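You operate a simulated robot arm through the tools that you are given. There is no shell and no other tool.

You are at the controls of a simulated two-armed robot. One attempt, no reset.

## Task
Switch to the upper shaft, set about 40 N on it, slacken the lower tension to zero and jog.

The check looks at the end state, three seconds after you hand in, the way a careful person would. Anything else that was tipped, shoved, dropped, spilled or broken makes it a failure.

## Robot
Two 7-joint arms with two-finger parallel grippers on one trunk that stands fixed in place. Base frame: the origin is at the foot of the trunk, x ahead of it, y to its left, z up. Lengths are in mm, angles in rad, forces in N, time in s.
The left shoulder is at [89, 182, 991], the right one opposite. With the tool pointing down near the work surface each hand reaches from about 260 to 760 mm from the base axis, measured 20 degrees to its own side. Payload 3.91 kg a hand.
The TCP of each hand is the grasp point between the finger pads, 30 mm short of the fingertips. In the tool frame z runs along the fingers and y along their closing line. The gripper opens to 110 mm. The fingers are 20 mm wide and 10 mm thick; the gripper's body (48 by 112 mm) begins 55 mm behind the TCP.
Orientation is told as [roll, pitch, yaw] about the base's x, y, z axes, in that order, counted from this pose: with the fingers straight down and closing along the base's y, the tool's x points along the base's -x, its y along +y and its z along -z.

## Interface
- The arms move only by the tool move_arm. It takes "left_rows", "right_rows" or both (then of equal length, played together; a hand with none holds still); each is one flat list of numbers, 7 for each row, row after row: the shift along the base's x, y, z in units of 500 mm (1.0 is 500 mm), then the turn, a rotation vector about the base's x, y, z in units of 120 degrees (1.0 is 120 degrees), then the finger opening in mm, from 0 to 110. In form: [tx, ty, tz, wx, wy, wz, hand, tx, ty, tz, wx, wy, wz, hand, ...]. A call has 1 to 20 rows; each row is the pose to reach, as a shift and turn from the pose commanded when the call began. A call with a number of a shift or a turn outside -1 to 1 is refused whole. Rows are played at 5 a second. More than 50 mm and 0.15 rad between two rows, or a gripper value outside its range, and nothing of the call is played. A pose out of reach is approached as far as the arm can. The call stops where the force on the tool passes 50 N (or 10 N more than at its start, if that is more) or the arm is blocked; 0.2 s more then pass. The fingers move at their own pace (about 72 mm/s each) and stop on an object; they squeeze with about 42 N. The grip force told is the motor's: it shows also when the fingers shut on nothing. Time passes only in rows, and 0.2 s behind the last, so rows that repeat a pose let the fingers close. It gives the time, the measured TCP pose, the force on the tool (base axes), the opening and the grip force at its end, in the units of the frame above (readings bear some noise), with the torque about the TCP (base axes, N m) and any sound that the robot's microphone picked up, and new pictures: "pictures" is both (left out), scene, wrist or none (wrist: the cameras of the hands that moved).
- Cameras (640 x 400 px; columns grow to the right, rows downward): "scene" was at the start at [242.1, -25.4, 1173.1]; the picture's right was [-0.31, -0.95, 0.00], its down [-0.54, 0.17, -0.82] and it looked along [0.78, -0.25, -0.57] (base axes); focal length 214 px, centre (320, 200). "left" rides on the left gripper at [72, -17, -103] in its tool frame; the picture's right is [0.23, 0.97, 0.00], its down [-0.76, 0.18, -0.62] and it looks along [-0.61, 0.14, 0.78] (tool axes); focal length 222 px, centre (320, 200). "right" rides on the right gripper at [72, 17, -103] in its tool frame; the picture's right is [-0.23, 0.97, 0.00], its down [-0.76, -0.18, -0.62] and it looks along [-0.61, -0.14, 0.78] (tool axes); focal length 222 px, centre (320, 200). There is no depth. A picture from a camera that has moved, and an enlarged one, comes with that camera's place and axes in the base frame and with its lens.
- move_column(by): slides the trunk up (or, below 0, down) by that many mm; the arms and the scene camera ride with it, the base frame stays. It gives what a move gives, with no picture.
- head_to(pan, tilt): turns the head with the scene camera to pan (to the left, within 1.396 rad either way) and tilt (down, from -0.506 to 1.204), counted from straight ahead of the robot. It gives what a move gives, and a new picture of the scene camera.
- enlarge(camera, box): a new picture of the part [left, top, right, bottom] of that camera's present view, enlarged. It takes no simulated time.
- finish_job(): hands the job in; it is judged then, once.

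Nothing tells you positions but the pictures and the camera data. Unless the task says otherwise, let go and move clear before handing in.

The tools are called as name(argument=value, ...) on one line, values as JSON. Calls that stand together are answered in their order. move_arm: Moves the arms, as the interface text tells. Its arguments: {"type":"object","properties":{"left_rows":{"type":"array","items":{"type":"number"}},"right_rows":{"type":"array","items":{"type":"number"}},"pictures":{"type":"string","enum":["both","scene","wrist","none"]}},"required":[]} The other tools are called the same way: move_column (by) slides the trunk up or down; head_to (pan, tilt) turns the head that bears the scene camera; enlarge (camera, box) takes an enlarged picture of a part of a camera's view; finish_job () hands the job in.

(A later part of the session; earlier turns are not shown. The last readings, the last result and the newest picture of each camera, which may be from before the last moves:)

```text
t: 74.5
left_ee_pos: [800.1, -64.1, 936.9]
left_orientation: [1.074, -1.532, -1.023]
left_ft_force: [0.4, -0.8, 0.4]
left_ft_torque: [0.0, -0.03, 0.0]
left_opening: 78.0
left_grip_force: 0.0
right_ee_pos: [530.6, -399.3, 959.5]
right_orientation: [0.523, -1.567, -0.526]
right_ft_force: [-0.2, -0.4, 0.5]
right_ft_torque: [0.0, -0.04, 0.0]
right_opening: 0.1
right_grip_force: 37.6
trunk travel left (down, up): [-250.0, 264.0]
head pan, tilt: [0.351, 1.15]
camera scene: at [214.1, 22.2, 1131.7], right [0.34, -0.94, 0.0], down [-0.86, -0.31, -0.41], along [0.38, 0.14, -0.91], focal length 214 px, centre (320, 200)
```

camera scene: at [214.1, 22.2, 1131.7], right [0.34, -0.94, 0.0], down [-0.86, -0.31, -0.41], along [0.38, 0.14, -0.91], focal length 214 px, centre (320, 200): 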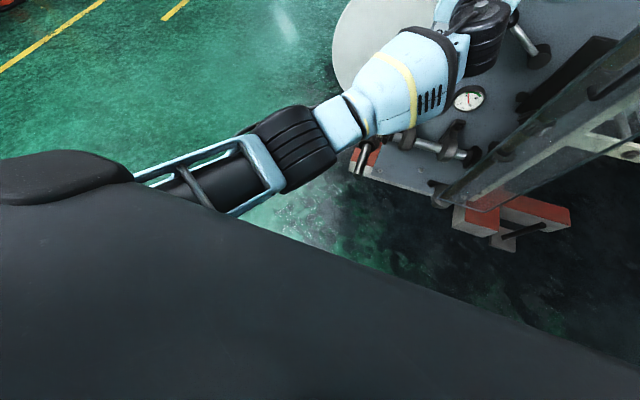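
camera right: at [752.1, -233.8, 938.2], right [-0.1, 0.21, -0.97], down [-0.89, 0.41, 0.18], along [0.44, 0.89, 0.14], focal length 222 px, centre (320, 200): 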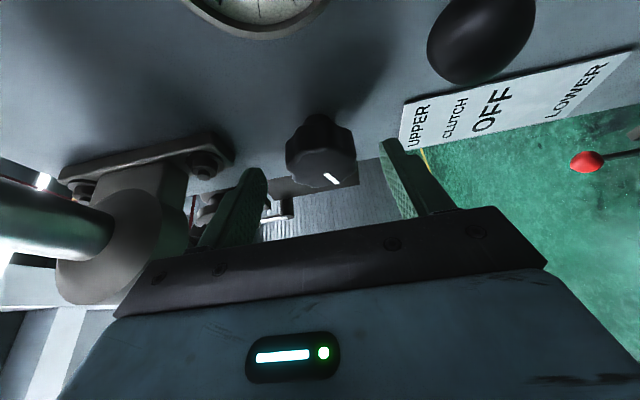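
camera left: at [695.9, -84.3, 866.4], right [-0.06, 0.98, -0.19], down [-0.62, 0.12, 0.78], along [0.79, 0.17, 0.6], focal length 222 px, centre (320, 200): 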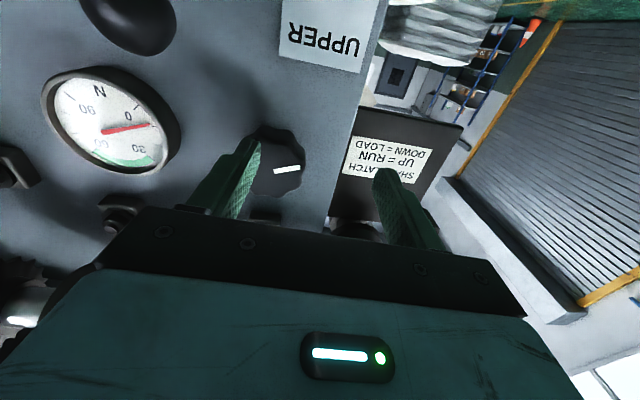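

The upper arm lies against the robot's own chest. Turning the tool to point slightly right (yaw about -20°) should move the elbow outward; I back off a little and do that.

move_arm(left_rows=[-0.06, 0, 0.01, 0, -0.005, -0.05, 78, -0.1, 0, 0.02, 0, -0.01, -0.1, 78, -0.1, 0, 0.03, 0, -0.018, -0.15, 78, -0.1, 0, 0.037, 0, -0.018, -0.19, 78, -0.1, 0, 0.037, 0, -0.018, -0.19, 78], pictures="both")

```text
t: 75.7
left_ee_pos: [749.2, -66.7, 956.0]
left_orientation: [2.062, -1.526, -2.409]
left_ft_force: [-0.6, 0.4, -0.1]
left_ft_torque: [0.0, -0.06, -0.04]
left_opening: 77.9
left_grip_force: 0.0
right_ee_pos: [531.7, -398.7, 960.0]
right_orientation: [0.524, -1.567, -0.526]
right_ft_force: [-0.1, -0.7, 0.3]
right_ft_torque: [0.01, 0.0, 0.0]
right_opening: 0.1
right_grip_force: 37.8
trunk travel left (down, up): [-250.0, 264.0]
head pan, tilt: [0.351, 1.15]
camera scene: at [214.0, 22.2, 1131.6], right [0.34, -0.94, 0.0], down [-0.86, -0.31, -0.41], along [0.38, 0.14, -0.91], focal length 214 px, centre (320, 200)
camera left: at [647.5, -46.6, 882.4], right [0.34, 0.92, -0.19], down [-0.55, 0.36, 0.76], along [0.76, -0.15, 0.63], focal length 222 px, centre (320, 200)
```

scene: 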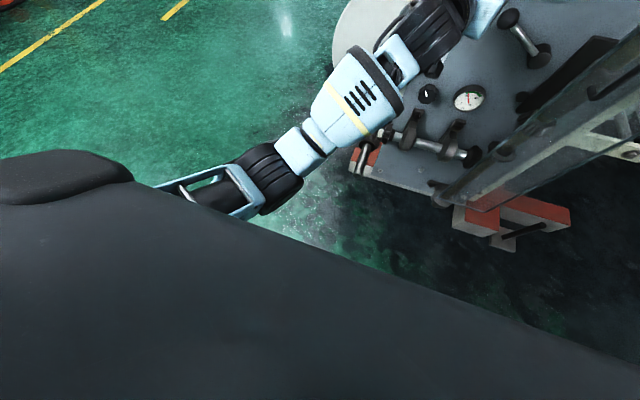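
left: 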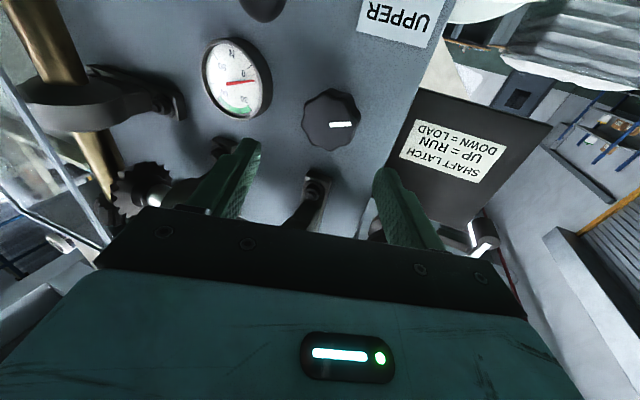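

The arm now tracks its commands properly. I roll the hand to about 55° with the tilt turned slightly upward, so that a clockwise stroke will carry it through its comfortable middle, and set up in front of the knob.

move_arm(left_rows=[0.005, -0.001, -0.005, 0.0525, -0.0287, 0.0091, 74, 0.01, -0.002, -0.01, 0.105, -0.0575, 0.0181, 74, 0.016, -0.002, -0.015, 0.1575, -0.0862, 0.0272, 74, 0.02, -0.003, -0.02, 0.21, -0.115, 0.0363, 74, 0.026, -0.004, -0.025, 0.2624, -0.1437, 0.0453, 74, 0.031, -0.005, -0.03, 0.3149, -0.1724, 0.0544, 74, 0.037, -0.005, -0.035, 0.3674, -0.2012, 0.0634, 74, 0.042, -0.006, -0.04, 0.4199, -0.2299, 0.0725, 74, 0.042, -0.006, -0.04, 0.4199, -0.2299, 0.0725, 74], pictures="wrist")

head_to(pan=-0.2, tilt=0.45)

```text
t: 77.7
left_ee_pos: [770.2, -69.5, 935.3]
left_orientation: [1.815, -0.528, -2.0]
left_ft_force: [0.1, 0.4, 0.1]
left_ft_torque: [-0.01, -0.02, 0.0]
left_opening: 73.8
left_grip_force: 0.0
right_ee_pos: [533.2, -399.7, 960.0]
right_orientation: [0.524, -1.566, -0.526]
right_ft_force: [-0.2, 0.1, 0.1]
right_ft_torque: [-0.01, 0.02, -0.02]
right_opening: 0.0
right_grip_force: 37.7
trunk travel left (down, up): [-250.0, 264.0]
head pan, tilt: [0.351, 1.15]
camera left: at [698.6, 7.3, 864.8], right [0.07, 0.71, 0.7], down [-0.86, -0.32, 0.4], along [0.51, -0.63, 0.59], focal length 222 px, centre (320, 200)
```

left: 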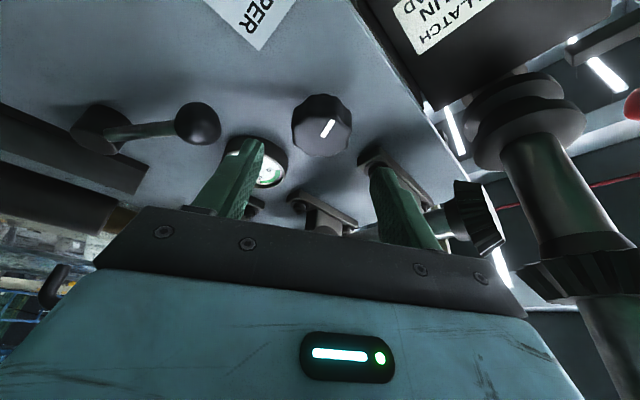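

```text
t: 78.8
left_ee_pos: [770.4, -69.5, 935.3]
left_orientation: [1.813, -0.529, -2.001]
left_ft_force: [-0.3, -0.4, 0.0]
left_ft_torque: [0.02, 0.05, 0.03]
left_opening: 74.0
left_grip_force: 0.1
right_ee_pos: [531.7, -399.5, 959.0]
right_orientation: [0.522, -1.565, -0.523]
right_ft_force: [-0.4, 0.4, 0.2]
right_ft_torque: [0.0, 0.02, -0.03]
right_opening: 0.0
right_grip_force: 37.5
trunk travel left (down, up): [-250.0, 264.0]
head pan, tilt: [-0.201, 0.45]
camera scene: at [248.1, -16.6, 1186.8], right [-0.2, -0.98, 0.0], down [-0.43, 0.09, -0.9], along [0.88, -0.18, -0.44], focal length 214 px, centre (320, 200)
```

scene: 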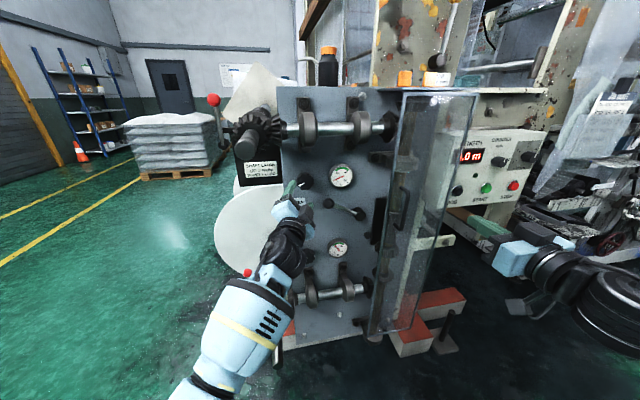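

The knob sits on the approach line. I slide in about 80 mm along the tool axis, watching for contact.

move_arm(left_rows=[0.05, -0.0141, 0.0109, 0, 0, 0, 74, 0.1, -0.0283, 0.0219, 0, 0, 0, 74, 0.13, -0.0367, 0.0284, 0, 0, 0, 74, 0.15, -0.0424, 0.0328, 0, 0, 0, 74], pictures="both")

```text
t: 79.8
left_ee_pos: [842.7, -68.8, 936.9]
left_orientation: [1.797, -0.524, -1.967]
left_ft_force: [0.8, 0.1, -0.9]
left_ft_torque: [0.04, -0.03, -0.05]
left_opening: 73.8
left_grip_force: 0.2
left hand out of reach, approached as far as the arm can: row 4
right_ee_pos: [531.3, -399.8, 959.8]
right_orientation: [0.564, -1.567, -0.563]
right_ft_force: [-0.6, -0.4, 1.4]
right_ft_torque: [0.01, 0.0, 0.02]
right_opening: 0.0
right_grip_force: 38.2
trunk travel left (down, up): [-250.0, 264.0]
head pan, tilt: [-0.201, 0.45]
camera scene: at [248.1, -16.7, 1186.9], right [-0.2, -0.98, 0.0], down [-0.43, 0.09, -0.9], along [0.88, -0.18, -0.44], focal length 214 px, centre (320, 200)
camera left: at [768.9, 6.5, 868.1], right [0.06, 0.7, 0.71], down [-0.85, -0.34, 0.41], along [0.53, -0.62, 0.57], focal length 222 px, centre (320, 200)
```

scene: 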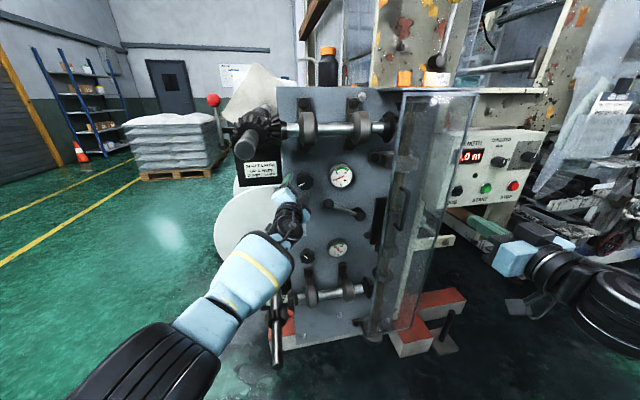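
left: 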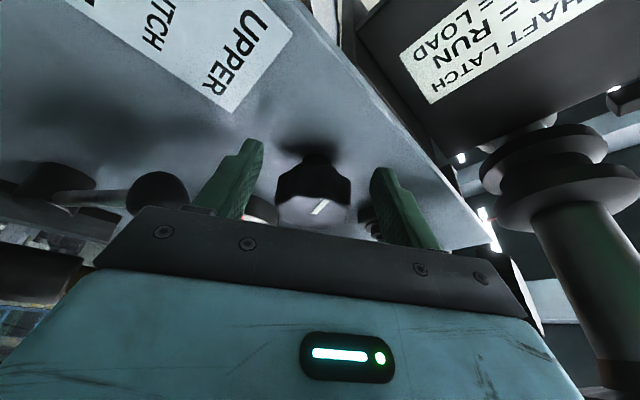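

The upper arm is again pushing against the chest at full stretch, shifting the hand ~25 mm. I will back out, lower the trunk 120 mm (which also brings the shoulder forward), and return at the same hand height.

move_arm(left_rows=[-0.06, 0.018, -0.013, 0, 0, 0, 74, -0.13, 0.04, -0.029, 0, 0, 0, 74, -0.2, 0.06, -0.044, 0, 0, 0, 74], pictures="none")

move_column(by=-120)

move_arm(left_rows=[0, 0, 0.05, 0, 0, 0, 74, 0, 0, 0.1, 0, 0, 0, 74, 0, 0, 0.15, 0, 0, 0, 74, 0, 0, 0.2, 0, 0, 0, 74, 0, 0, 0.24, 0, 0, 0, 74, 0, 0, 0.24, 0, 0, 0, 74], pictures="both")

```text
t: 80.6
left_ee_pos: [735.2, -58.0, 927.1]
left_orientation: [1.813, -0.532, -2.003]
left_ft_force: [1.0, -0.5, -0.5]
left_ft_torque: [0.03, 0.04, 0.01]
left_opening: 74.1
left_grip_force: 0.2
left hand out of reach, approached as far as the arm can: row 1
right_ee_pos: [532.8, -399.4, 959.1]
right_orientation: [0.416, -1.569, -0.416]
right_ft_force: [-0.5, 0.0, -0.6]
right_ft_torque: [-0.02, 0.01, 0.0]
right_opening: 0.0
right_grip_force: 37.5
trunk travel left (down, up): [-250.0, 264.0]
head pan, tilt: [-0.201, 0.45]
```

```text
t: 82.1
left_ee_pos: [735.0, -58.3, 809.7]
left_orientation: [1.816, -0.529, -2.003]
left_ft_force: [-0.3, 0.0, 0.2]
left_ft_torque: [0.0, -0.01, 0.01]
left_opening: 74.1
left_grip_force: 0.2
right_ee_pos: [530.3, -399.0, 839.3]
right_orientation: [0.559, -1.566, -0.558]
right_ft_force: [-0.7, -0.3, 0.0]
right_ft_torque: [0.04, 0.04, -0.02]
right_opening: 0.1
right_grip_force: 38.6
trunk travel left (down, up): [-130.0, 384.0]
head pan, tilt: [-0.201, 0.45]
```

```text
t: 83.5
left_ee_pos: [735.4, -56.9, 927.7]
left_orientation: [1.813, -0.529, -2.0]
left_ft_force: [0.3, -0.2, -0.7]
left_ft_torque: [0.0, -0.02, 0.01]
left_opening: 73.9
left_grip_force: 0.1
right_ee_pos: [531.7, -399.6, 838.8]
right_orientation: [0.49, -1.566, -0.491]
right_ft_force: [0.0, 0.8, 0.0]
right_ft_torque: [-0.01, 0.03, 0.01]
right_opening: 0.1
right_grip_force: 37.4
trunk travel left (down, up): [-130.0, 384.0]
head pan, tilt: [-0.201, 0.45]
camera scene: at [294.3, -16.6, 1049.9], right [-0.2, -0.98, 0.0], down [-0.43, 0.09, -0.9], along [0.88, -0.18, -0.44], focal length 214 px, centre (320, 200)
camera left: at [664.2, 19.7, 857.3], right [0.07, 0.71, 0.7], down [-0.86, -0.32, 0.4], along [0.51, -0.63, 0.59], focal length 222 px, centre (320, 200)
```

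scene: 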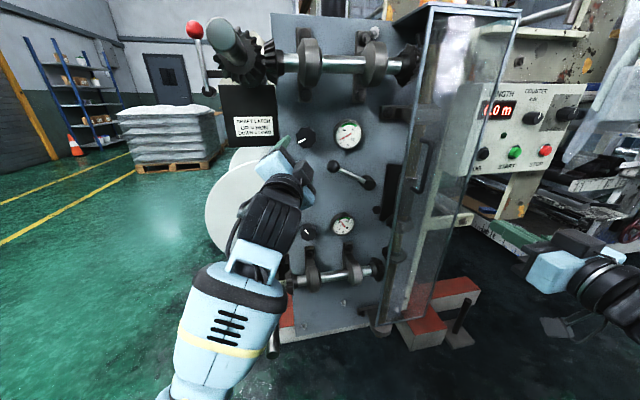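
left: 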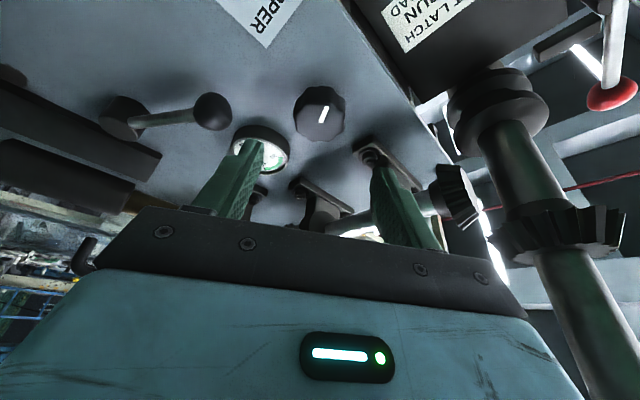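

The arm is more relaxed here. I repeat the approach to the knob.

move_arm(left_rows=[0.055, -0.0169, 0.012, 0, 0, 0, 74, 0.11, -0.0338, 0.024, 0, 0, 0, 74, 0.16, -0.0493, 0.035, 0, 0, 0, 74, 0.195, -0.06, 0.0426, 0, 0, 0, 74, 0.2196, -0.0676, 0.048, 0, 0, 0, 74, 0.2196, -0.0676, 0.048, 0, 0, 0, 74], pictures="both")

```text
t: 84.8
left_ee_pos: [856.2, -51.6, 923.3]
left_orientation: [1.791, -0.508, -1.945]
left_ft_force: [-94.5, 4.3, -2.5]
left_ft_torque: [1.06, 3.28, -1.79]
left_opening: 73.4
left_grip_force: 0.0
right_ee_pos: [524.7, -398.3, 844.1]
right_orientation: [2.834, -1.566, -2.834]
right_ft_force: [0.3, -0.1, -0.3]
right_ft_torque: [-0.01, 0.0, -0.02]
right_opening: 0.0
right_grip_force: 38.1
trunk travel left (down, up): [-130.0, 384.0]
head pan, tilt: [-0.201, 0.45]
stopped in row 6 (left hand): the force on the tool passed its limit at 64 N (the readings are from after the stop); the commanded pose is now the measured one
camera scene: at [285.6, -16.0, 1052.5], right [-0.2, -0.98, 0.0], down [-0.42, 0.09, -0.9], along [0.89, -0.18, -0.43], focal length 214 px, centre (320, 200)
camera left: at [780.3, 24.1, 855.3], right [0.04, 0.69, 0.72], down [-0.84, -0.37, 0.4], along [0.54, -0.62, 0.57], focal length 222 px, centre (320, 200)
```

scene: 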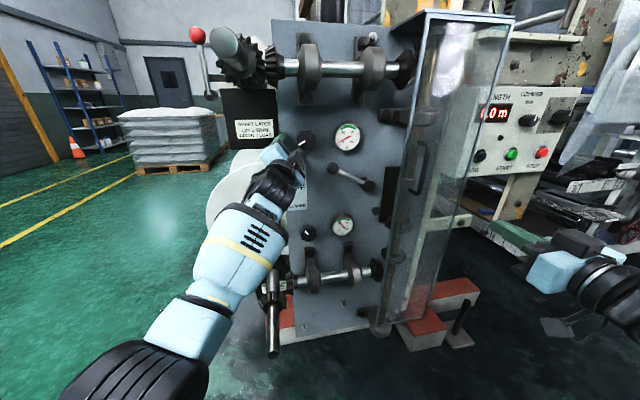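
left: 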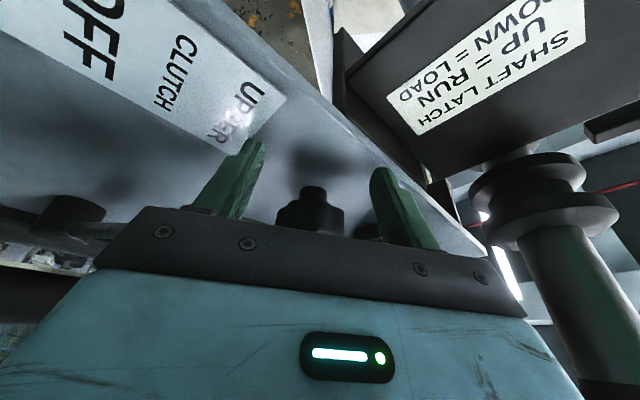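

That pressed the fingertips on the panel and the chest contact got worse, so I back off at once. The right arm would suit these knobs better; I suspect its shoulder is in a flipped configuration and can be unfolded by pulling the hand back to the side and swinging the elbow down and forward.

move_arm(left_rows=[-0.04, 0.01, 0, 0, 0, 0, 74, -0.1, 0.03, 0, 0, 0, 0, 74, -0.18, 0.06, 0, 0, 0, 0, 74, -0.25, 0.12, 0, 0, 0, 0, 74, -0.3, 0.2, 0, 0, 0, 0, 74, -0.34, 0.28, 0, 0, 0, 0, 74, -0.38, 0.36, 0, 0, 0, 0, 74, -0.42, 0.44, 0, 0, 0, 0, 74, -0.44, 0.5, 0, 0, 0, 0, 74], pictures="none")

move_column(by=120)

move_arm(right_rows=[-0.04, -0.01, 0, 0, 0, 0, 0, -0.08, -0.02, 0, 0, 0, 0, 0, -0.12, -0.03, 0, 0, 0, 0, 0, -0.16, -0.04, -0.02, 0, 0, 0, 0, -0.2, -0.05, -0.05, 0, 0, 0, 0, -0.24, -0.06, -0.1, 0, 0, 0, 0, -0.26, -0.07, -0.15, 0, 0, 0, 0], pictures="none")

head_to(pan=-1.2, tilt=0.6)

```text
t: 86.8
left_ee_pos: [642.9, 196.5, 912.2]
left_orientation: [1.771, -0.514, -1.933]
left_ft_force: [-1.8, -0.3, -0.2]
left_ft_torque: [0.01, 0.01, 0.0]
left_opening: 73.9
left_grip_force: 0.0
right_ee_pos: [532.2, -398.6, 840.1]
right_orientation: [0.529, -1.567, -0.529]
right_ft_force: [-0.2, -0.1, 0.0]
right_ft_torque: [0.01, -0.04, 0.0]
right_opening: 0.1
right_grip_force: 37.9
trunk travel left (down, up): [-130.0, 384.0]
head pan, tilt: [-0.201, 0.45]
```

```text
t: 88.3
left_ee_pos: [643.8, 196.6, 1032.1]
left_orientation: [1.769, -0.514, -1.931]
left_ft_force: [1.0, -0.3, 0.1]
left_ft_torque: [0.0, 0.0, 0.0]
left_opening: 74.2
left_grip_force: 0.0
right_ee_pos: [532.5, -399.4, 958.9]
right_orientation: [0.441, -1.565, -0.441]
right_ft_force: [0.8, -0.5, -0.4]
right_ft_torque: [0.0, -0.02, -0.02]
right_opening: 0.1
right_grip_force: 37.3
trunk travel left (down, up): [-250.0, 264.0]
head pan, tilt: [-0.201, 0.45]
```

```text
t: 89.9
left_ee_pos: [643.5, 195.5, 1032.2]
left_orientation: [1.774, -0.512, -1.932]
left_ft_force: [0.4, -0.2, 0.4]
left_ft_torque: [0.01, 0.01, 0.02]
left_opening: 74.1
left_grip_force: 0.0
right_ee_pos: [408.4, -444.4, 878.9]
right_orientation: [0.664, -1.568, -0.663]
right_ft_force: [0.6, -0.3, -0.4]
right_ft_torque: [0.0, -0.01, -0.01]
right_opening: 0.0
right_grip_force: 37.9
right hand out of reach, approached as far as the arm can: row 3, 4, 5, 6, 7
trunk travel left (down, up): [-250.0, 264.0]
head pan, tilt: [-0.201, 0.45]
```

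```text
t: 91.1
left_ee_pos: [643.7, 198.0, 1032.6]
left_orientation: [1.771, -0.511, -1.932]
left_ft_force: [0.8, -0.6, -0.4]
left_ft_torque: [0.0, -0.02, -0.01]
left_opening: 74.2
left_grip_force: 0.0
right_ee_pos: [408.1, -444.3, 879.9]
right_orientation: [0.618, -1.567, -0.617]
right_ft_force: [-0.9, 0.4, 0.4]
right_ft_torque: [0.0, 0.0, 0.0]
right_opening: 0.0
right_grip_force: 37.8
trunk travel left (down, up): [-250.0, 264.0]
head pan, tilt: [-1.201, 0.6]
camera scene: at [190.1, -80.7, 1173.4], right [-0.93, -0.36, 0.0], down [-0.2, 0.53, -0.83], along [0.3, -0.77, -0.56], focal length 214 px, centre (320, 200)
```

scene: 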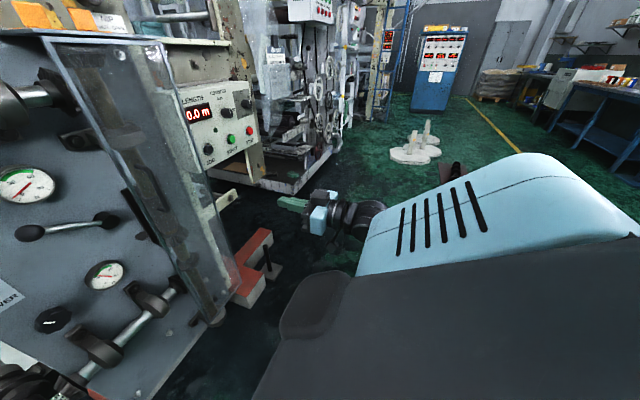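

The elbow has now folded back beside the shoulder. I lower the hand so that the elbow swings down, then bring it forward.

move_arm(right_rows=[0.02, 0, -0.06, 0, 0, 0, 0, 0.03, 0.01, -0.14, 0, 0, 0, 0, 0.04, 0.02, -0.22, 0, 0, 0, 0, 0.05, 0.03, -0.3, 0, 0, 0, 0, 0.06, 0.04, -0.38, 0, 0, 0, 0, 0.08, 0.05, -0.45, 0, 0, 0, 0, 0.1, 0.06, -0.5, 0, 0, 0, 0], pictures="scene")

```text
t: 92.7
left_ee_pos: [643.6, 196.6, 1032.3]
left_orientation: [1.772, -0.513, -1.932]
left_ft_force: [0.4, -0.4, -0.1]
left_ft_torque: [0.0, -0.03, 0.02]
left_opening: 74.4
left_grip_force: 0.1
right_ee_pos: [458.0, -414.2, 629.0]
right_orientation: [0.55, -1.568, -0.548]
right_ft_force: [-0.3, 0.7, 0.3]
right_ft_torque: [-0.02, -0.01, -0.01]
right_opening: 0.0
right_grip_force: 37.7
trunk travel left (down, up): [-250.0, 264.0]
head pan, tilt: [-1.201, 0.6]
camera scene: at [190.1, -80.7, 1173.3], right [-0.93, -0.36, 0.0], down [-0.2, 0.53, -0.83], along [0.3, -0.77, -0.57], focal length 214 px, centre (320, 200)
```

scene: 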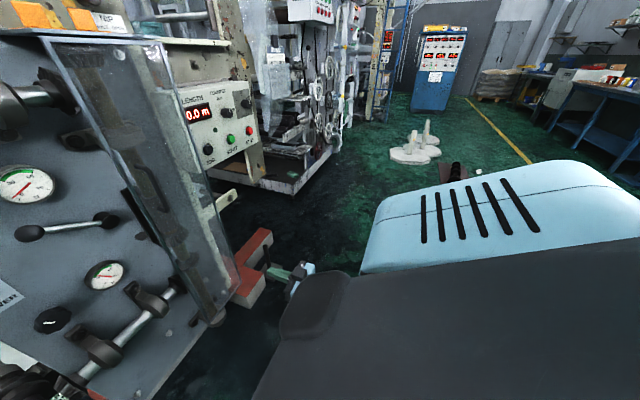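

The arm now hangs with the elbow down and tracks its commands. Next I move forward and left at low height toward the front of the panel.

move_arm(right_rows=[0.07, 0.05, 0.01, 0, 0, 0, 0, 0.14, 0.1, 0.03, 0, 0, 0, 0, 0.21, 0.15, 0.06, 0, 0, 0, 0, 0.28, 0.2, 0.1, 0, 0, 0, 0, 0.33, 0.25, 0.15, 0, 0, 0, 0, 0.36, 0.3, 0.21, 0, 0, 0, 0, 0.38, 0.34, 0.28, 0, 0, 0, 0], pictures="none")

head_to(pan=-0.7, tilt=0.7)

```text
t: 94.3
left_ee_pos: [643.3, 197.1, 1033.5]
left_orientation: [1.771, -0.515, -1.932]
left_ft_force: [0.1, 0.7, -0.4]
left_ft_torque: [-0.02, 0.01, 0.03]
left_opening: 73.9
left_grip_force: 0.1
right_ee_pos: [648.8, -245.2, 769.6]
right_orientation: [0.22, -1.566, -0.219]
right_ft_force: [0.4, -0.3, 0.4]
right_ft_torque: [0.01, 0.0, 0.0]
right_opening: 0.0
right_grip_force: 37.9
trunk travel left (down, up): [-250.0, 264.0]
head pan, tilt: [-1.201, 0.6]
```

```text
t: 95.3
left_ee_pos: [643.3, 196.0, 1033.2]
left_orientation: [1.772, -0.515, -1.932]
left_ft_force: [0.8, -0.4, -0.6]
left_ft_torque: [0.01, 0.01, 0.01]
left_opening: 74.1
left_grip_force: 0.0
right_ee_pos: [648.6, -245.4, 768.4]
right_orientation: [0.512, -1.568, -0.513]
right_ft_force: [-0.5, 0.4, -1.1]
right_ft_torque: [-0.01, 0.0, 0.02]
right_opening: 0.0
right_grip_force: 37.7
trunk travel left (down, up): [-250.0, 264.0]
head pan, tilt: [-0.7, 0.7]
camera scene: at [223.0, -53.1, 1164.7], right [-0.64, -0.76, 0.0], down [-0.49, 0.42, -0.77], along [0.58, -0.49, -0.64], focal length 214 px, centre (320, 200)
```

scene: 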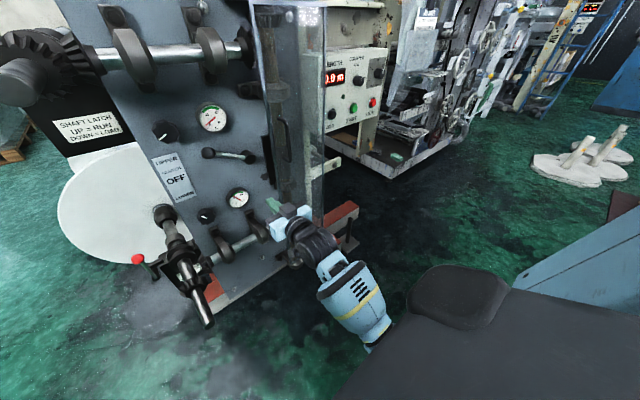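

Now the right arm is in the elbow-down posture. I bring it up in front of the upper knob, pre-rolled -45°, while the left hand retreats to the side.

move_arm(right_rows=[0.012, 0.043, 0.053, -0.0536, 0, 0, 20, 0.024, 0.085, 0.107, -0.107, 0, 0, 40, 0.036, 0.128, 0.16, -0.161, 0, 0, 60, 0.047, 0.171, 0.213, -0.214, 0, 0, 76, 0.059, 0.214, 0.266, -0.268, 0, 0, 76, 0.071, 0.256, 0.32, -0.321, 0, 0, 76, 0.083, 0.299, 0.373, -0.375, 0, 0, 76, 0.083, 0.299, 0.373, -0.375, 0, 0, 76], left_rows=[-0.055, 0.03, 0, 0, 0, 0, 74, -0.11, 0.06, 0, 0, 0, 0, 74, -0.165, 0.09, 0, 0, 0, 0, 74, -0.22, 0.12, 0, 0, 0, 0, 60, -0.275, 0.15, 0, 0, 0, 0, 40, -0.33, 0.18, 0, 0, 0, 0, 20, -0.386, 0.208, 0, 0, 0, 0, 0, -0.386, 0.208, 0, 0, 0, 0, 0], pictures="none")

head_to(pan=-0.2, tilt=0.45)

enlarge(camera="right", box=[0, 0, 640, 400])

```text
t: 97.1
left_ee_pos: [494.8, 325.2, 1033.7]
left_orientation: [1.77, -0.514, -1.933]
left_ft_force: [-0.2, -0.7, -1.0]
left_ft_torque: [-0.01, -0.02, 0.01]
left_opening: 0.3
left_grip_force: 37.6
left hand out of reach, approached as far as the arm can: row 5, 6, 7, 8
right_ee_pos: [689.2, -95.0, 954.9]
right_orientation: [-1.567, -0.785, 1.566]
right_ft_force: [0.1, -0.5, -0.1]
right_ft_torque: [0.04, -0.02, 0.04]
right_opening: 76.2
right_grip_force: 0.0
trunk travel left (down, up): [-250.0, 264.0]
head pan, tilt: [-0.7, 0.7]
```

```text
t: 98.0
left_ee_pos: [496.5, 327.4, 1035.1]
left_orientation: [1.772, -0.514, -1.933]
left_ft_force: [0.4, 0.1, 0.1]
left_ft_torque: [-0.01, 0.0, -0.02]
left_opening: 0.0
left_grip_force: 37.3
right_ee_pos: [689.8, -94.6, 955.3]
right_orientation: [-1.566, -0.788, 1.566]
right_ft_force: [-1.4, -0.3, -0.3]
right_ft_torque: [0.02, 0.01, -0.01]
right_opening: 75.7
right_grip_force: 0.1
trunk travel left (down, up): [-250.0, 264.0]
head pan, tilt: [-0.201, 0.45]
camera scene: at [248.1, -16.7, 1186.9], right [-0.2, -0.98, 0.0], down [-0.43, 0.09, -0.9], along [0.88, -0.18, -0.44], focal length 214 px, centre (320, 200)
```

scene: 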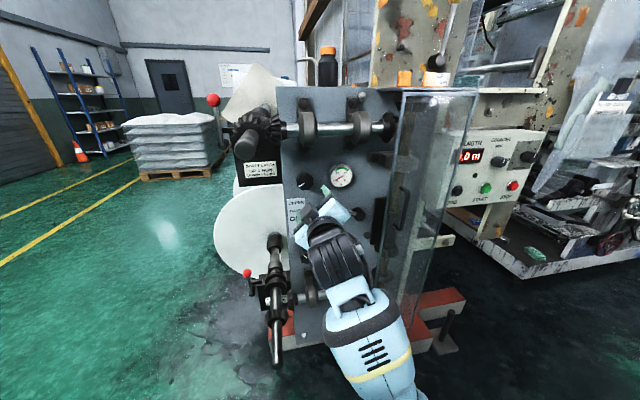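

```text
1.00 times, centred on (320, 200) of right (not enlarged: the box is as wide or as high as the picture)
camera zoom: at [587.2, -134.3, 892.3], right [0.0, 0.85, -0.53], down [-0.62, 0.41, 0.67], along [0.78, 0.33, 0.53], focal length 222 px, centre (320, 200)
```

zoom: 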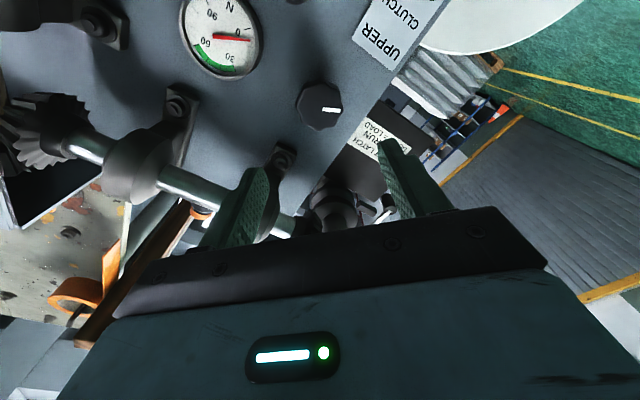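

Tracking is exact, and the right wrist camera sees both the knob and its dial. I slide straight in along x with the fingers straddling the knob.

move_arm(right_rows=[0.08, -0.001, 0.001, 0, 0, 0, 76, 0.16, -0.001, 0.001, 0, 0, 0, 76, 0.23, -0.001, 0.001, 0, 0, 0, 76, 0.28, -0.001, 0.001, 0, 0, 0, 76, 0.308, -0.001, 0.001, 0, 0, 0, 76, 0.308, -0.001, 0.001, 0, 0, 0, 76], pictures="wrist")

```text
t: 99.4
left_ee_pos: [495.5, 325.2, 1033.0]
left_orientation: [1.772, -0.513, -1.933]
left_ft_force: [-0.8, -0.5, -0.4]
left_ft_torque: [0.01, 0.02, 0.0]
left_opening: 0.0
left_grip_force: 37.6
right_ee_pos: [844.2, -94.9, 957.0]
right_orientation: [-1.569, -0.787, 1.568]
right_ft_force: [-0.3, 0.5, -0.5]
right_ft_torque: [-0.04, -0.03, 0.01]
right_opening: 76.1
right_grip_force: 0.1
trunk travel left (down, up): [-250.0, 264.0]
head pan, tilt: [-0.201, 0.45]
camera right: at [741.3, -135.2, 893.6], right [0.0, 0.85, -0.53], down [-0.62, 0.41, 0.67], along [0.78, 0.33, 0.53], focal length 222 px, centre (320, 200)
```

right: 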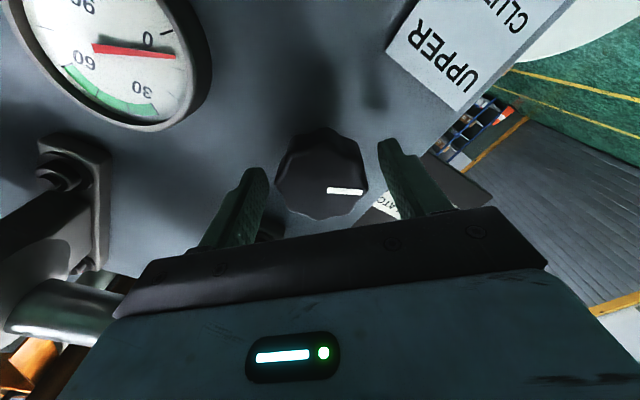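

The knob is centred and the dial is in view of the same camera. I close the fingers on the knob.

move_arm(right_rows=[0, 0, -0.002, 0, 0, 0, 60, 0, 0, -0.002, 0, 0, 0, 40, 0, 0, -0.002, 0, 0, 0, 30, 0, 0, -0.002, 0, 0, 0, 30], pictures="wrist")

```text
t: 100.4
left_ee_pos: [495.0, 326.0, 1034.3]
left_orientation: [1.772, -0.512, -1.933]
left_ft_force: [-0.2, 0.4, -0.6]
left_ft_torque: [-0.02, -0.03, 0.01]
left_opening: 0.0
left_grip_force: 37.3
right_ee_pos: [844.0, -95.1, 954.9]
right_orientation: [-1.567, -0.787, 1.567]
right_ft_force: [-0.6, 0.8, -1.4]
right_ft_torque: [-0.03, -0.13, 0.28]
right_opening: 50.7
right_grip_force: 44.9
trunk travel left (down, up): [-250.0, 264.0]
head pan, tilt: [-0.201, 0.45]
camera right: at [741.2, -134.9, 892.1], right [0.0, 0.85, -0.53], down [-0.62, 0.41, 0.67], along [0.78, 0.33, 0.53], focal length 222 px, centre (320, 200)
```

right: 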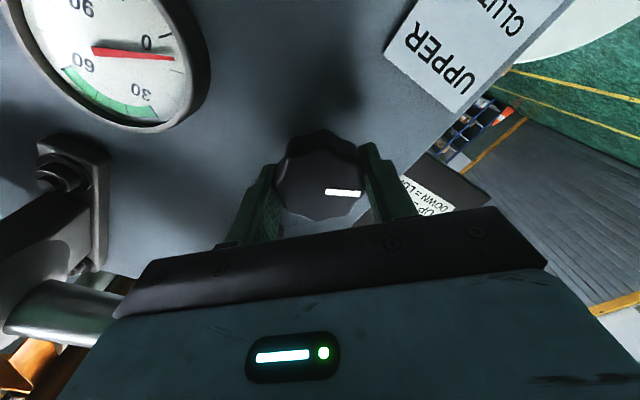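

Gripped at 51 mm with hardly any side load. I turn it clockwise 45° and read the dial.

move_arm(right_rows=[0, 0, 0, 0.0625, 0, 0, 30, 0, 0, 0, 0.125, 0, 0, 30, 0, 0, 0, 0.1875, 0, 0, 30, 0, 0, 0, 0.25, 0, 0, 30, 0, 0, 0, 0.3125, 0, 0, 30, 0, 0, 0, 0.375, 0, 0, 30], pictures="both")

```text
t: 101.8
left_ee_pos: [496.4, 326.1, 1034.7]
left_orientation: [1.773, -0.513, -1.933]
left_ft_force: [-0.2, -0.8, 0.7]
left_ft_torque: [0.0, -0.03, -0.03]
left_opening: 0.2
left_grip_force: 37.6
right_ee_pos: [843.2, -95.6, 955.5]
right_orientation: [0.797, -1.566, -0.796]
right_ft_force: [-6.4, 4.4, -2.8]
right_ft_torque: [0.01, -0.09, -0.13]
right_opening: 50.9
right_grip_force: 45.1
trunk travel left (down, up): [-250.0, 264.0]
head pan, tilt: [-0.201, 0.45]
camera scene: at [247.7, -16.2, 1187.0], right [-0.2, -0.98, 0.0], down [-0.43, 0.09, -0.9], along [0.88, -0.18, -0.43], focal length 214 px, centre (320, 200)
camera right: at [741.2, -78.7, 883.1], right [0.0, 0.97, 0.23], down [-0.62, -0.18, 0.76], along [0.78, -0.14, 0.6], focal length 222 px, centre (320, 200)
```

scene: 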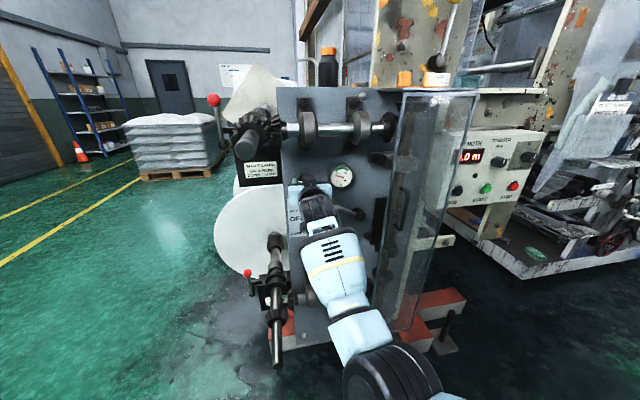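
right: 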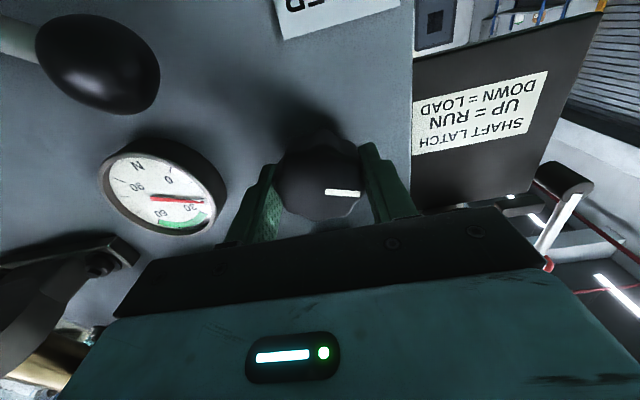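

enlarge(camera="right", box=[90, 130, 240, 240])

enlarge(camera="scene", box=[310, 150, 380, 205])

```text
3.64 times, centred on (165, 185) of right
camera zoom: at [741.2, -78.7, 883.1], right [0.0, 0.97, 0.23], down [-0.62, -0.18, 0.76], along [0.78, -0.14, 0.6], focal length 808 px, centre (884, 254)
```

zoom: 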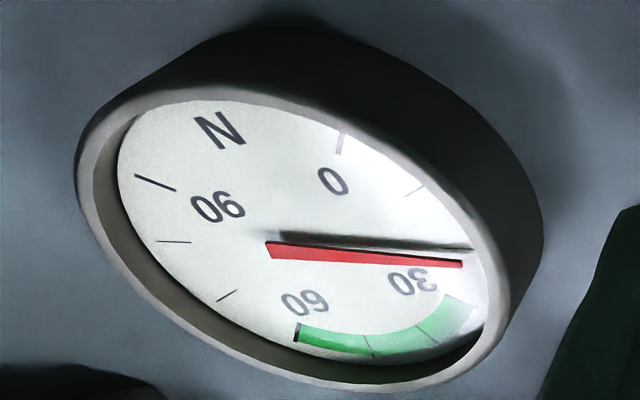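

```text
7.27 times, centred on (345, 178) of scene
camera zoom: at [247.7, -16.2, 1187.0], right [-0.2, -0.98, 0.0], down [-0.43, 0.09, -0.9], along [0.88, -0.18, -0.43], focal length 1560 px, centre (138, 364)
```

zoom: 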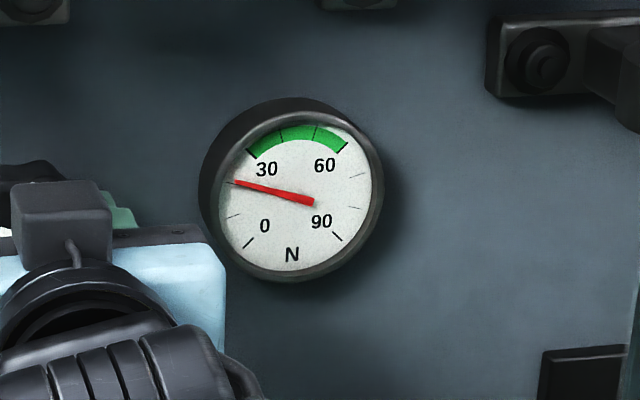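

The dial has 10 N ticks over 270° (3° per N) and now reads about 20 N. I turn a further ~56° clockwise toward 40 N.

move_arm(right_rows=[0, 0, 0, 0.058, 0, 0, 30, 0, 0, 0, 0.116, 0, 0, 30, 0, 0, 0, 0.174, 0, 0, 30, 0, 0, 0, 0.232, 0, 0, 30, 0, 0, 0, 0.29, 0, 0, 30, 0, 0, 0, 0.348, 0, 0, 30, 0, 0, 0, 0.406, 0, 0, 30, 0, 0, 0, 0.465, 0, 0, 30], pictures="both")

enlarge(camera="scene", box=[310, 150, 380, 205])

```text
t: 102.3
left_ee_pos: [493.3, 328.7, 1033.7]
left_orientation: [1.773, -0.517, -1.935]
left_ft_force: [-1.0, -0.3, 0.3]
left_ft_torque: [0.02, -0.01, 0.03]
left_opening: 0.1
left_grip_force: 37.5
right_ee_pos: [843.2, -95.5, 954.9]
right_orientation: [1.643, -1.444, -1.64]
right_ft_force: [-19.0, 41.4, 0.1]
right_ft_torque: [0.03, 0.76, 1.7]
right_opening: 51.0
right_grip_force: 45.3
trunk travel left (down, up): [-250.0, 264.0]
head pan, tilt: [-0.201, 0.45]
stopped in row 2 (right hand): the force on the tool passed its limit at 56 N (the readings are from after the stop); the commanded pose is now the measured one
camera scene: at [246.0, -12.7, 1187.3], right [-0.2, -0.98, 0.0], down [-0.42, 0.08, -0.9], along [0.88, -0.18, -0.43], focal length 214 px, centre (320, 200)
camera right: at [742.0, -70.5, 883.9], right [-0.01, 0.94, 0.35], down [-0.63, -0.27, 0.73], along [0.78, -0.21, 0.59], focal length 222 px, centre (320, 200)
```

scene: 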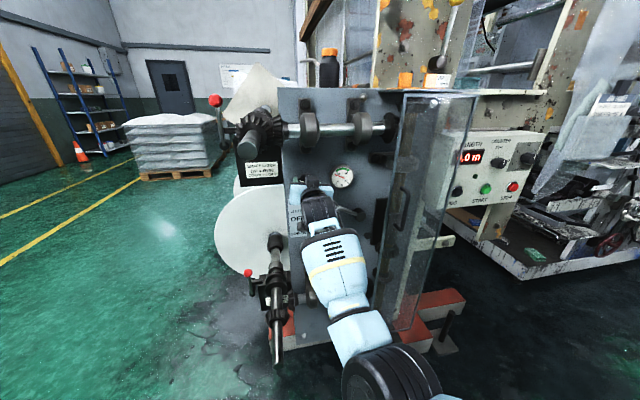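
right: 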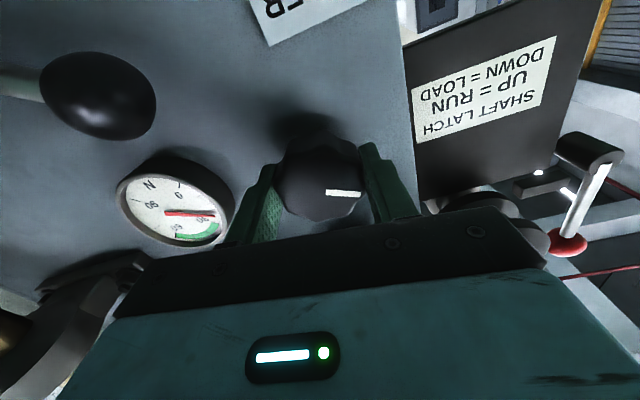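

```text
7.27 times, centred on (345, 178) of scene
camera zoom: at [246.0, -12.7, 1187.3], right [-0.2, -0.98, 0.0], down [-0.42, 0.08, -0.9], along [0.88, -0.18, -0.43], focal length 1560 px, centre (138, 364)
```

zoom: 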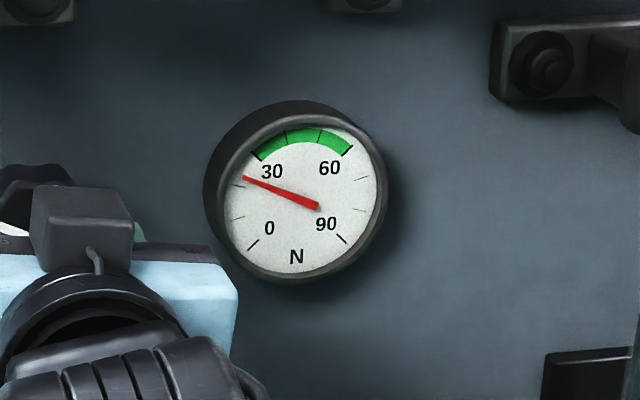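

The dial now reads about 24 N; beyond this roll the arm starts pushing on something, so I will release, roll the wrist back 62°, and regrip for a second stroke.

move_arm(right_rows=[0, 0, 0, 0, 0, 0, 76, 0, 0, 0, 0, 0, 0, 76, 0, 0, 0, -0.0575, 0, 0, 76, 0, 0, 0, -0.115, 0, 0, 76, 0, 0, 0, -0.1725, 0, 0, 76, 0, 0, 0, -0.23, 0, 0, 76, 0, 0, 0, -0.2875, 0, 0, 76, 0, 0, 0, -0.345, 0, 0, 76, 0, 0, 0, -0.4025, 0, 0, 76, 0, 0, 0, -0.46, 0, 0, 76, 0, 0, 0, -0.5175, 0, 0, 76, 0, 0, 0, -0.5175, 0, 0, 76], pictures="wrist")

enlarge(camera="scene", box=[310, 150, 380, 205])

```text
t: 104.9
left_ee_pos: [496.0, 325.7, 1034.2]
left_orientation: [1.772, -0.515, -1.935]
left_ft_force: [0.3, 0.6, -0.5]
left_ft_torque: [0.0, 0.02, 0.01]
left_opening: 0.0
left_grip_force: 37.6
right_ee_pos: [844.4, -99.5, 951.7]
right_orientation: [-1.575, -0.616, 1.578]
right_ft_force: [0.0, 0.0, -0.1]
right_ft_torque: [0.02, 0.0, -0.02]
right_opening: 75.8
right_grip_force: 0.1
trunk travel left (down, up): [-250.0, 264.0]
head pan, tilt: [-0.201, 0.45]
camera right: at [743.2, -150.8, 895.9], right [0.0, 0.75, -0.66], down [-0.63, 0.52, 0.58], along [0.78, 0.42, 0.47], focal length 222 px, centre (320, 200)
```

right: 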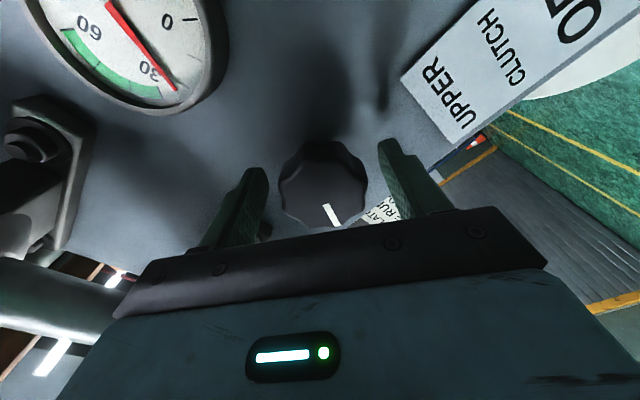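

```text
7.27 times, centred on (345, 178) of scene
camera zoom: at [248.1, -16.6, 1186.9], right [-0.2, -0.98, 0.0], down [-0.43, 0.09, -0.9], along [0.88, -0.18, -0.44], focal length 1560 px, centre (138, 364)
```

zoom: 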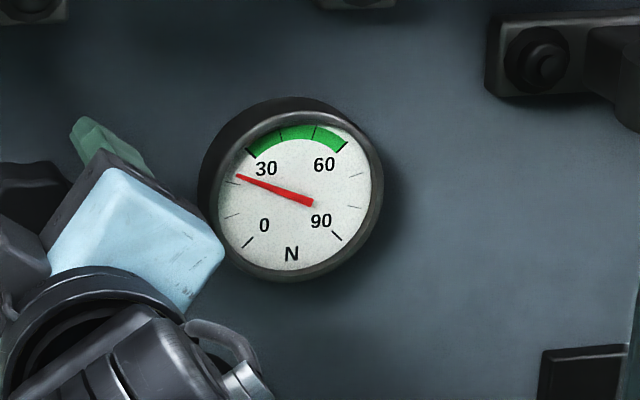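

About 22–23 N now. I recentre by 3 mm, regrip, and make the second clockwise stroke of about 50°.

move_arm(right_rows=[0, 0.007, 0.007, 0, 0, 0, 60, 0, 0.007, 0.007, 0, 0, 0, 40, 0, 0.007, 0.007, 0, 0, 0, 30, 0, 0.007, 0.007, 0, 0, 0, 30, 0, 0.007, 0.007, 0.0593, 0, 0, 30, 0, 0.007, 0.007, 0.1186, 0, 0, 30, 0, 0.007, 0.007, 0.1779, 0, 0, 30, 0, 0.007, 0.007, 0.2371, 0, 0, 30, 0, 0.007, 0.007, 0.2964, 0, 0, 30, 0, 0.007, 0.007, 0.3557, 0, 0, 30, 0, 0.007, 0.007, 0.415, 0, 0, 30, 0, 0.007, 0.007, 0.415, 0, 0, 30], pictures="wrist")

enlarge(camera="scene", box=[310, 150, 380, 205])

```text
t: 107.5
left_ee_pos: [495.6, 327.7, 1032.4]
left_orientation: [1.772, -0.514, -1.933]
left_ft_force: [0.0, 0.2, -0.4]
left_ft_torque: [0.02, 0.01, 0.01]
left_opening: 0.0
left_grip_force: 37.3
right_ee_pos: [845.6, -95.4, 953.9]
right_orientation: [-1.597, -1.49, 1.597]
right_ft_force: [-7.8, 13.7, -15.6]
right_ft_torque: [-0.03, 0.05, 0.38]
right_opening: 51.5
right_grip_force: 44.3
trunk travel left (down, up): [-250.0, 264.0]
head pan, tilt: [-0.201, 0.45]
camera right: at [743.2, -85.0, 879.9], right [0.0, 0.99, 0.15], down [-0.62, -0.12, 0.77], along [0.78, -0.09, 0.62], focal length 222 px, centre (320, 200)
```

right: 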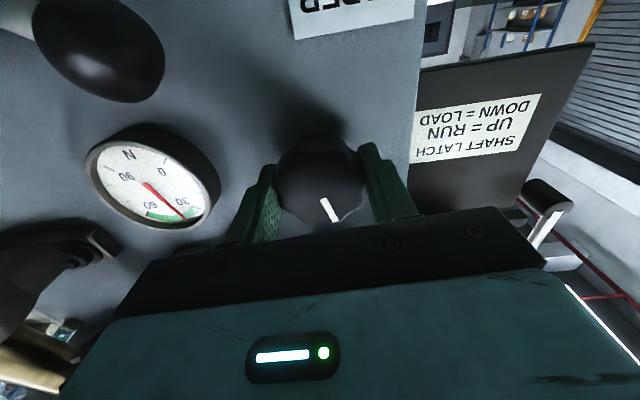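

```text
7.27 times, centred on (345, 178) of scene
camera zoom: at [248.9, -15.2, 1186.7], right [-0.2, -0.98, 0.0], down [-0.43, 0.09, -0.9], along [0.88, -0.18, -0.44], focal length 1560 px, centre (138, 364)
```

zoom: 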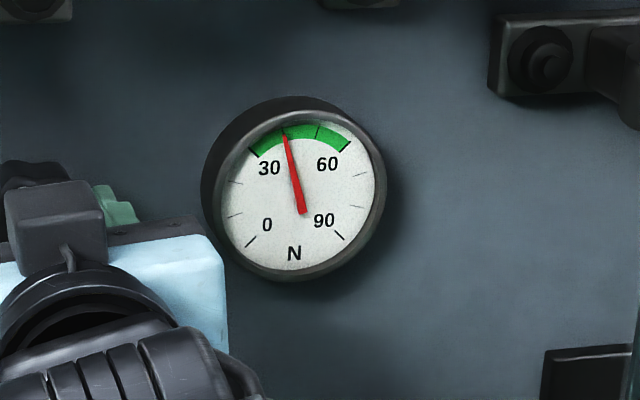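

The needle sits right at the 40 N tick. I open the fingers, back straight out, and read the dial again.

move_arm(right_rows=[0, 0, 0, 0, 0, 0, 60, 0, 0, 0, 0, 0, 0, 76, 0, 0, 0, 0, 0, 0, 76, -0.06, 0, 0, 0, 0, 0, 76, -0.14, 0, 0, 0, 0, 0, 76, -0.22, 0, 0, 0, 0, 0, 76, -0.3, 0, 0, 0, 0, 0, 76], pictures="both")

enlarge(camera="scene", box=[280, 150, 380, 205])

enlarge(camera="right", box=[170, 50, 350, 160])

```text
t: 109.1
left_ee_pos: [494.6, 326.3, 1033.9]
left_orientation: [1.771, -0.512, -1.933]
left_ft_force: [0.2, -1.0, -0.4]
left_ft_torque: [0.0, -0.02, 0.0]
left_opening: 0.0
left_grip_force: 38.1
right_ee_pos: [697.7, -120.6, 960.1]
right_orientation: [-1.775, -1.449, 1.736]
right_ft_force: [-0.2, 0.3, 0.4]
right_ft_torque: [-0.01, 0.0, 0.02]
right_opening: 76.0
right_grip_force: 0.0
trunk travel left (down, up): [-250.0, 264.0]
head pan, tilt: [-0.201, 0.45]
camera scene: at [247.9, -16.6, 1187.0], right [-0.2, -0.98, 0.0], down [-0.43, 0.09, -0.9], along [0.88, -0.18, -0.43], focal length 214 px, centre (320, 200)
camera right: at [599.6, -109.2, 884.0], right [0.03, 0.99, 0.11], down [-0.64, -0.06, 0.76], along [0.76, -0.1, 0.64], focal length 222 px, centre (320, 200)
```

scene: 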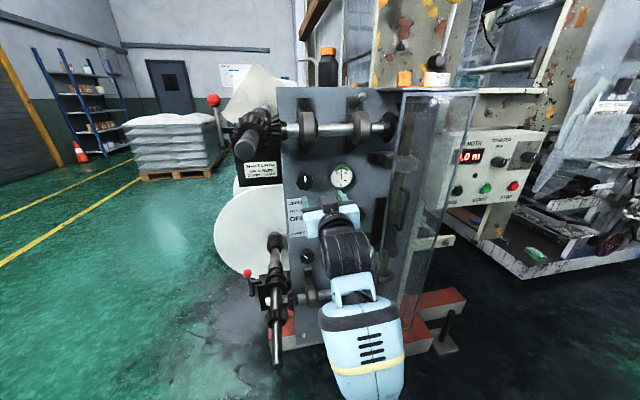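
right: 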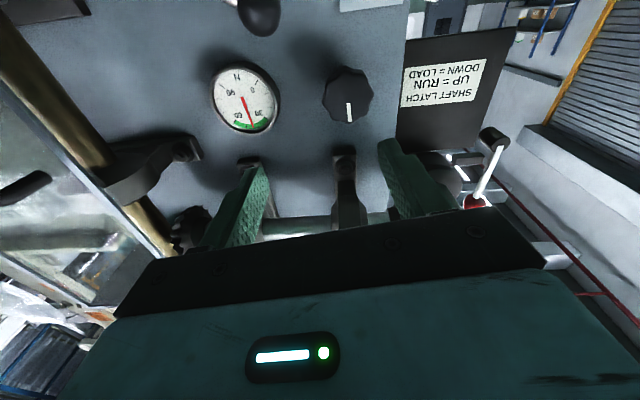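

```text
6.40 times, centred on (330, 178) of scene
camera zoom: at [247.9, -16.6, 1187.0], right [-0.2, -0.98, 0.0], down [-0.43, 0.09, -0.9], along [0.88, -0.18, -0.43], focal length 1373 px, centre (256, 344)
```

zoom: 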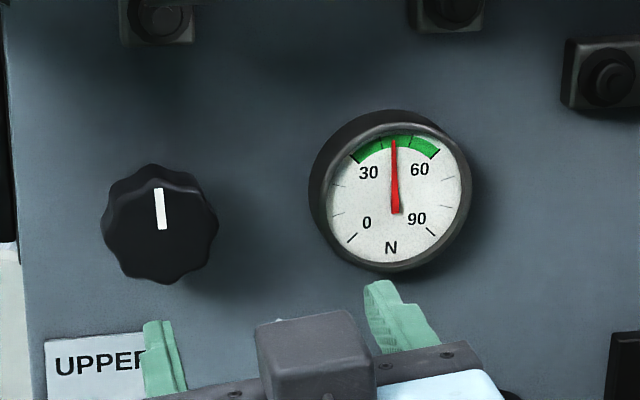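

```text
3.56 times, centred on (260, 105) of right
camera zoom: at [599.6, -109.2, 884.0], right [0.03, 0.99, 0.11], down [-0.64, -0.06, 0.76], along [0.76, -0.1, 0.64], focal length 790 px, centre (533, 538)
```

zoom: 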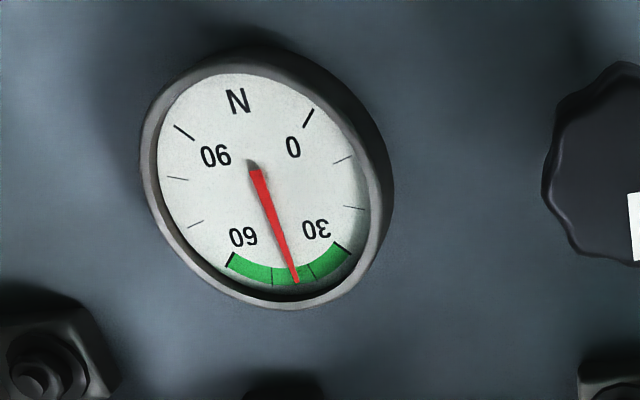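

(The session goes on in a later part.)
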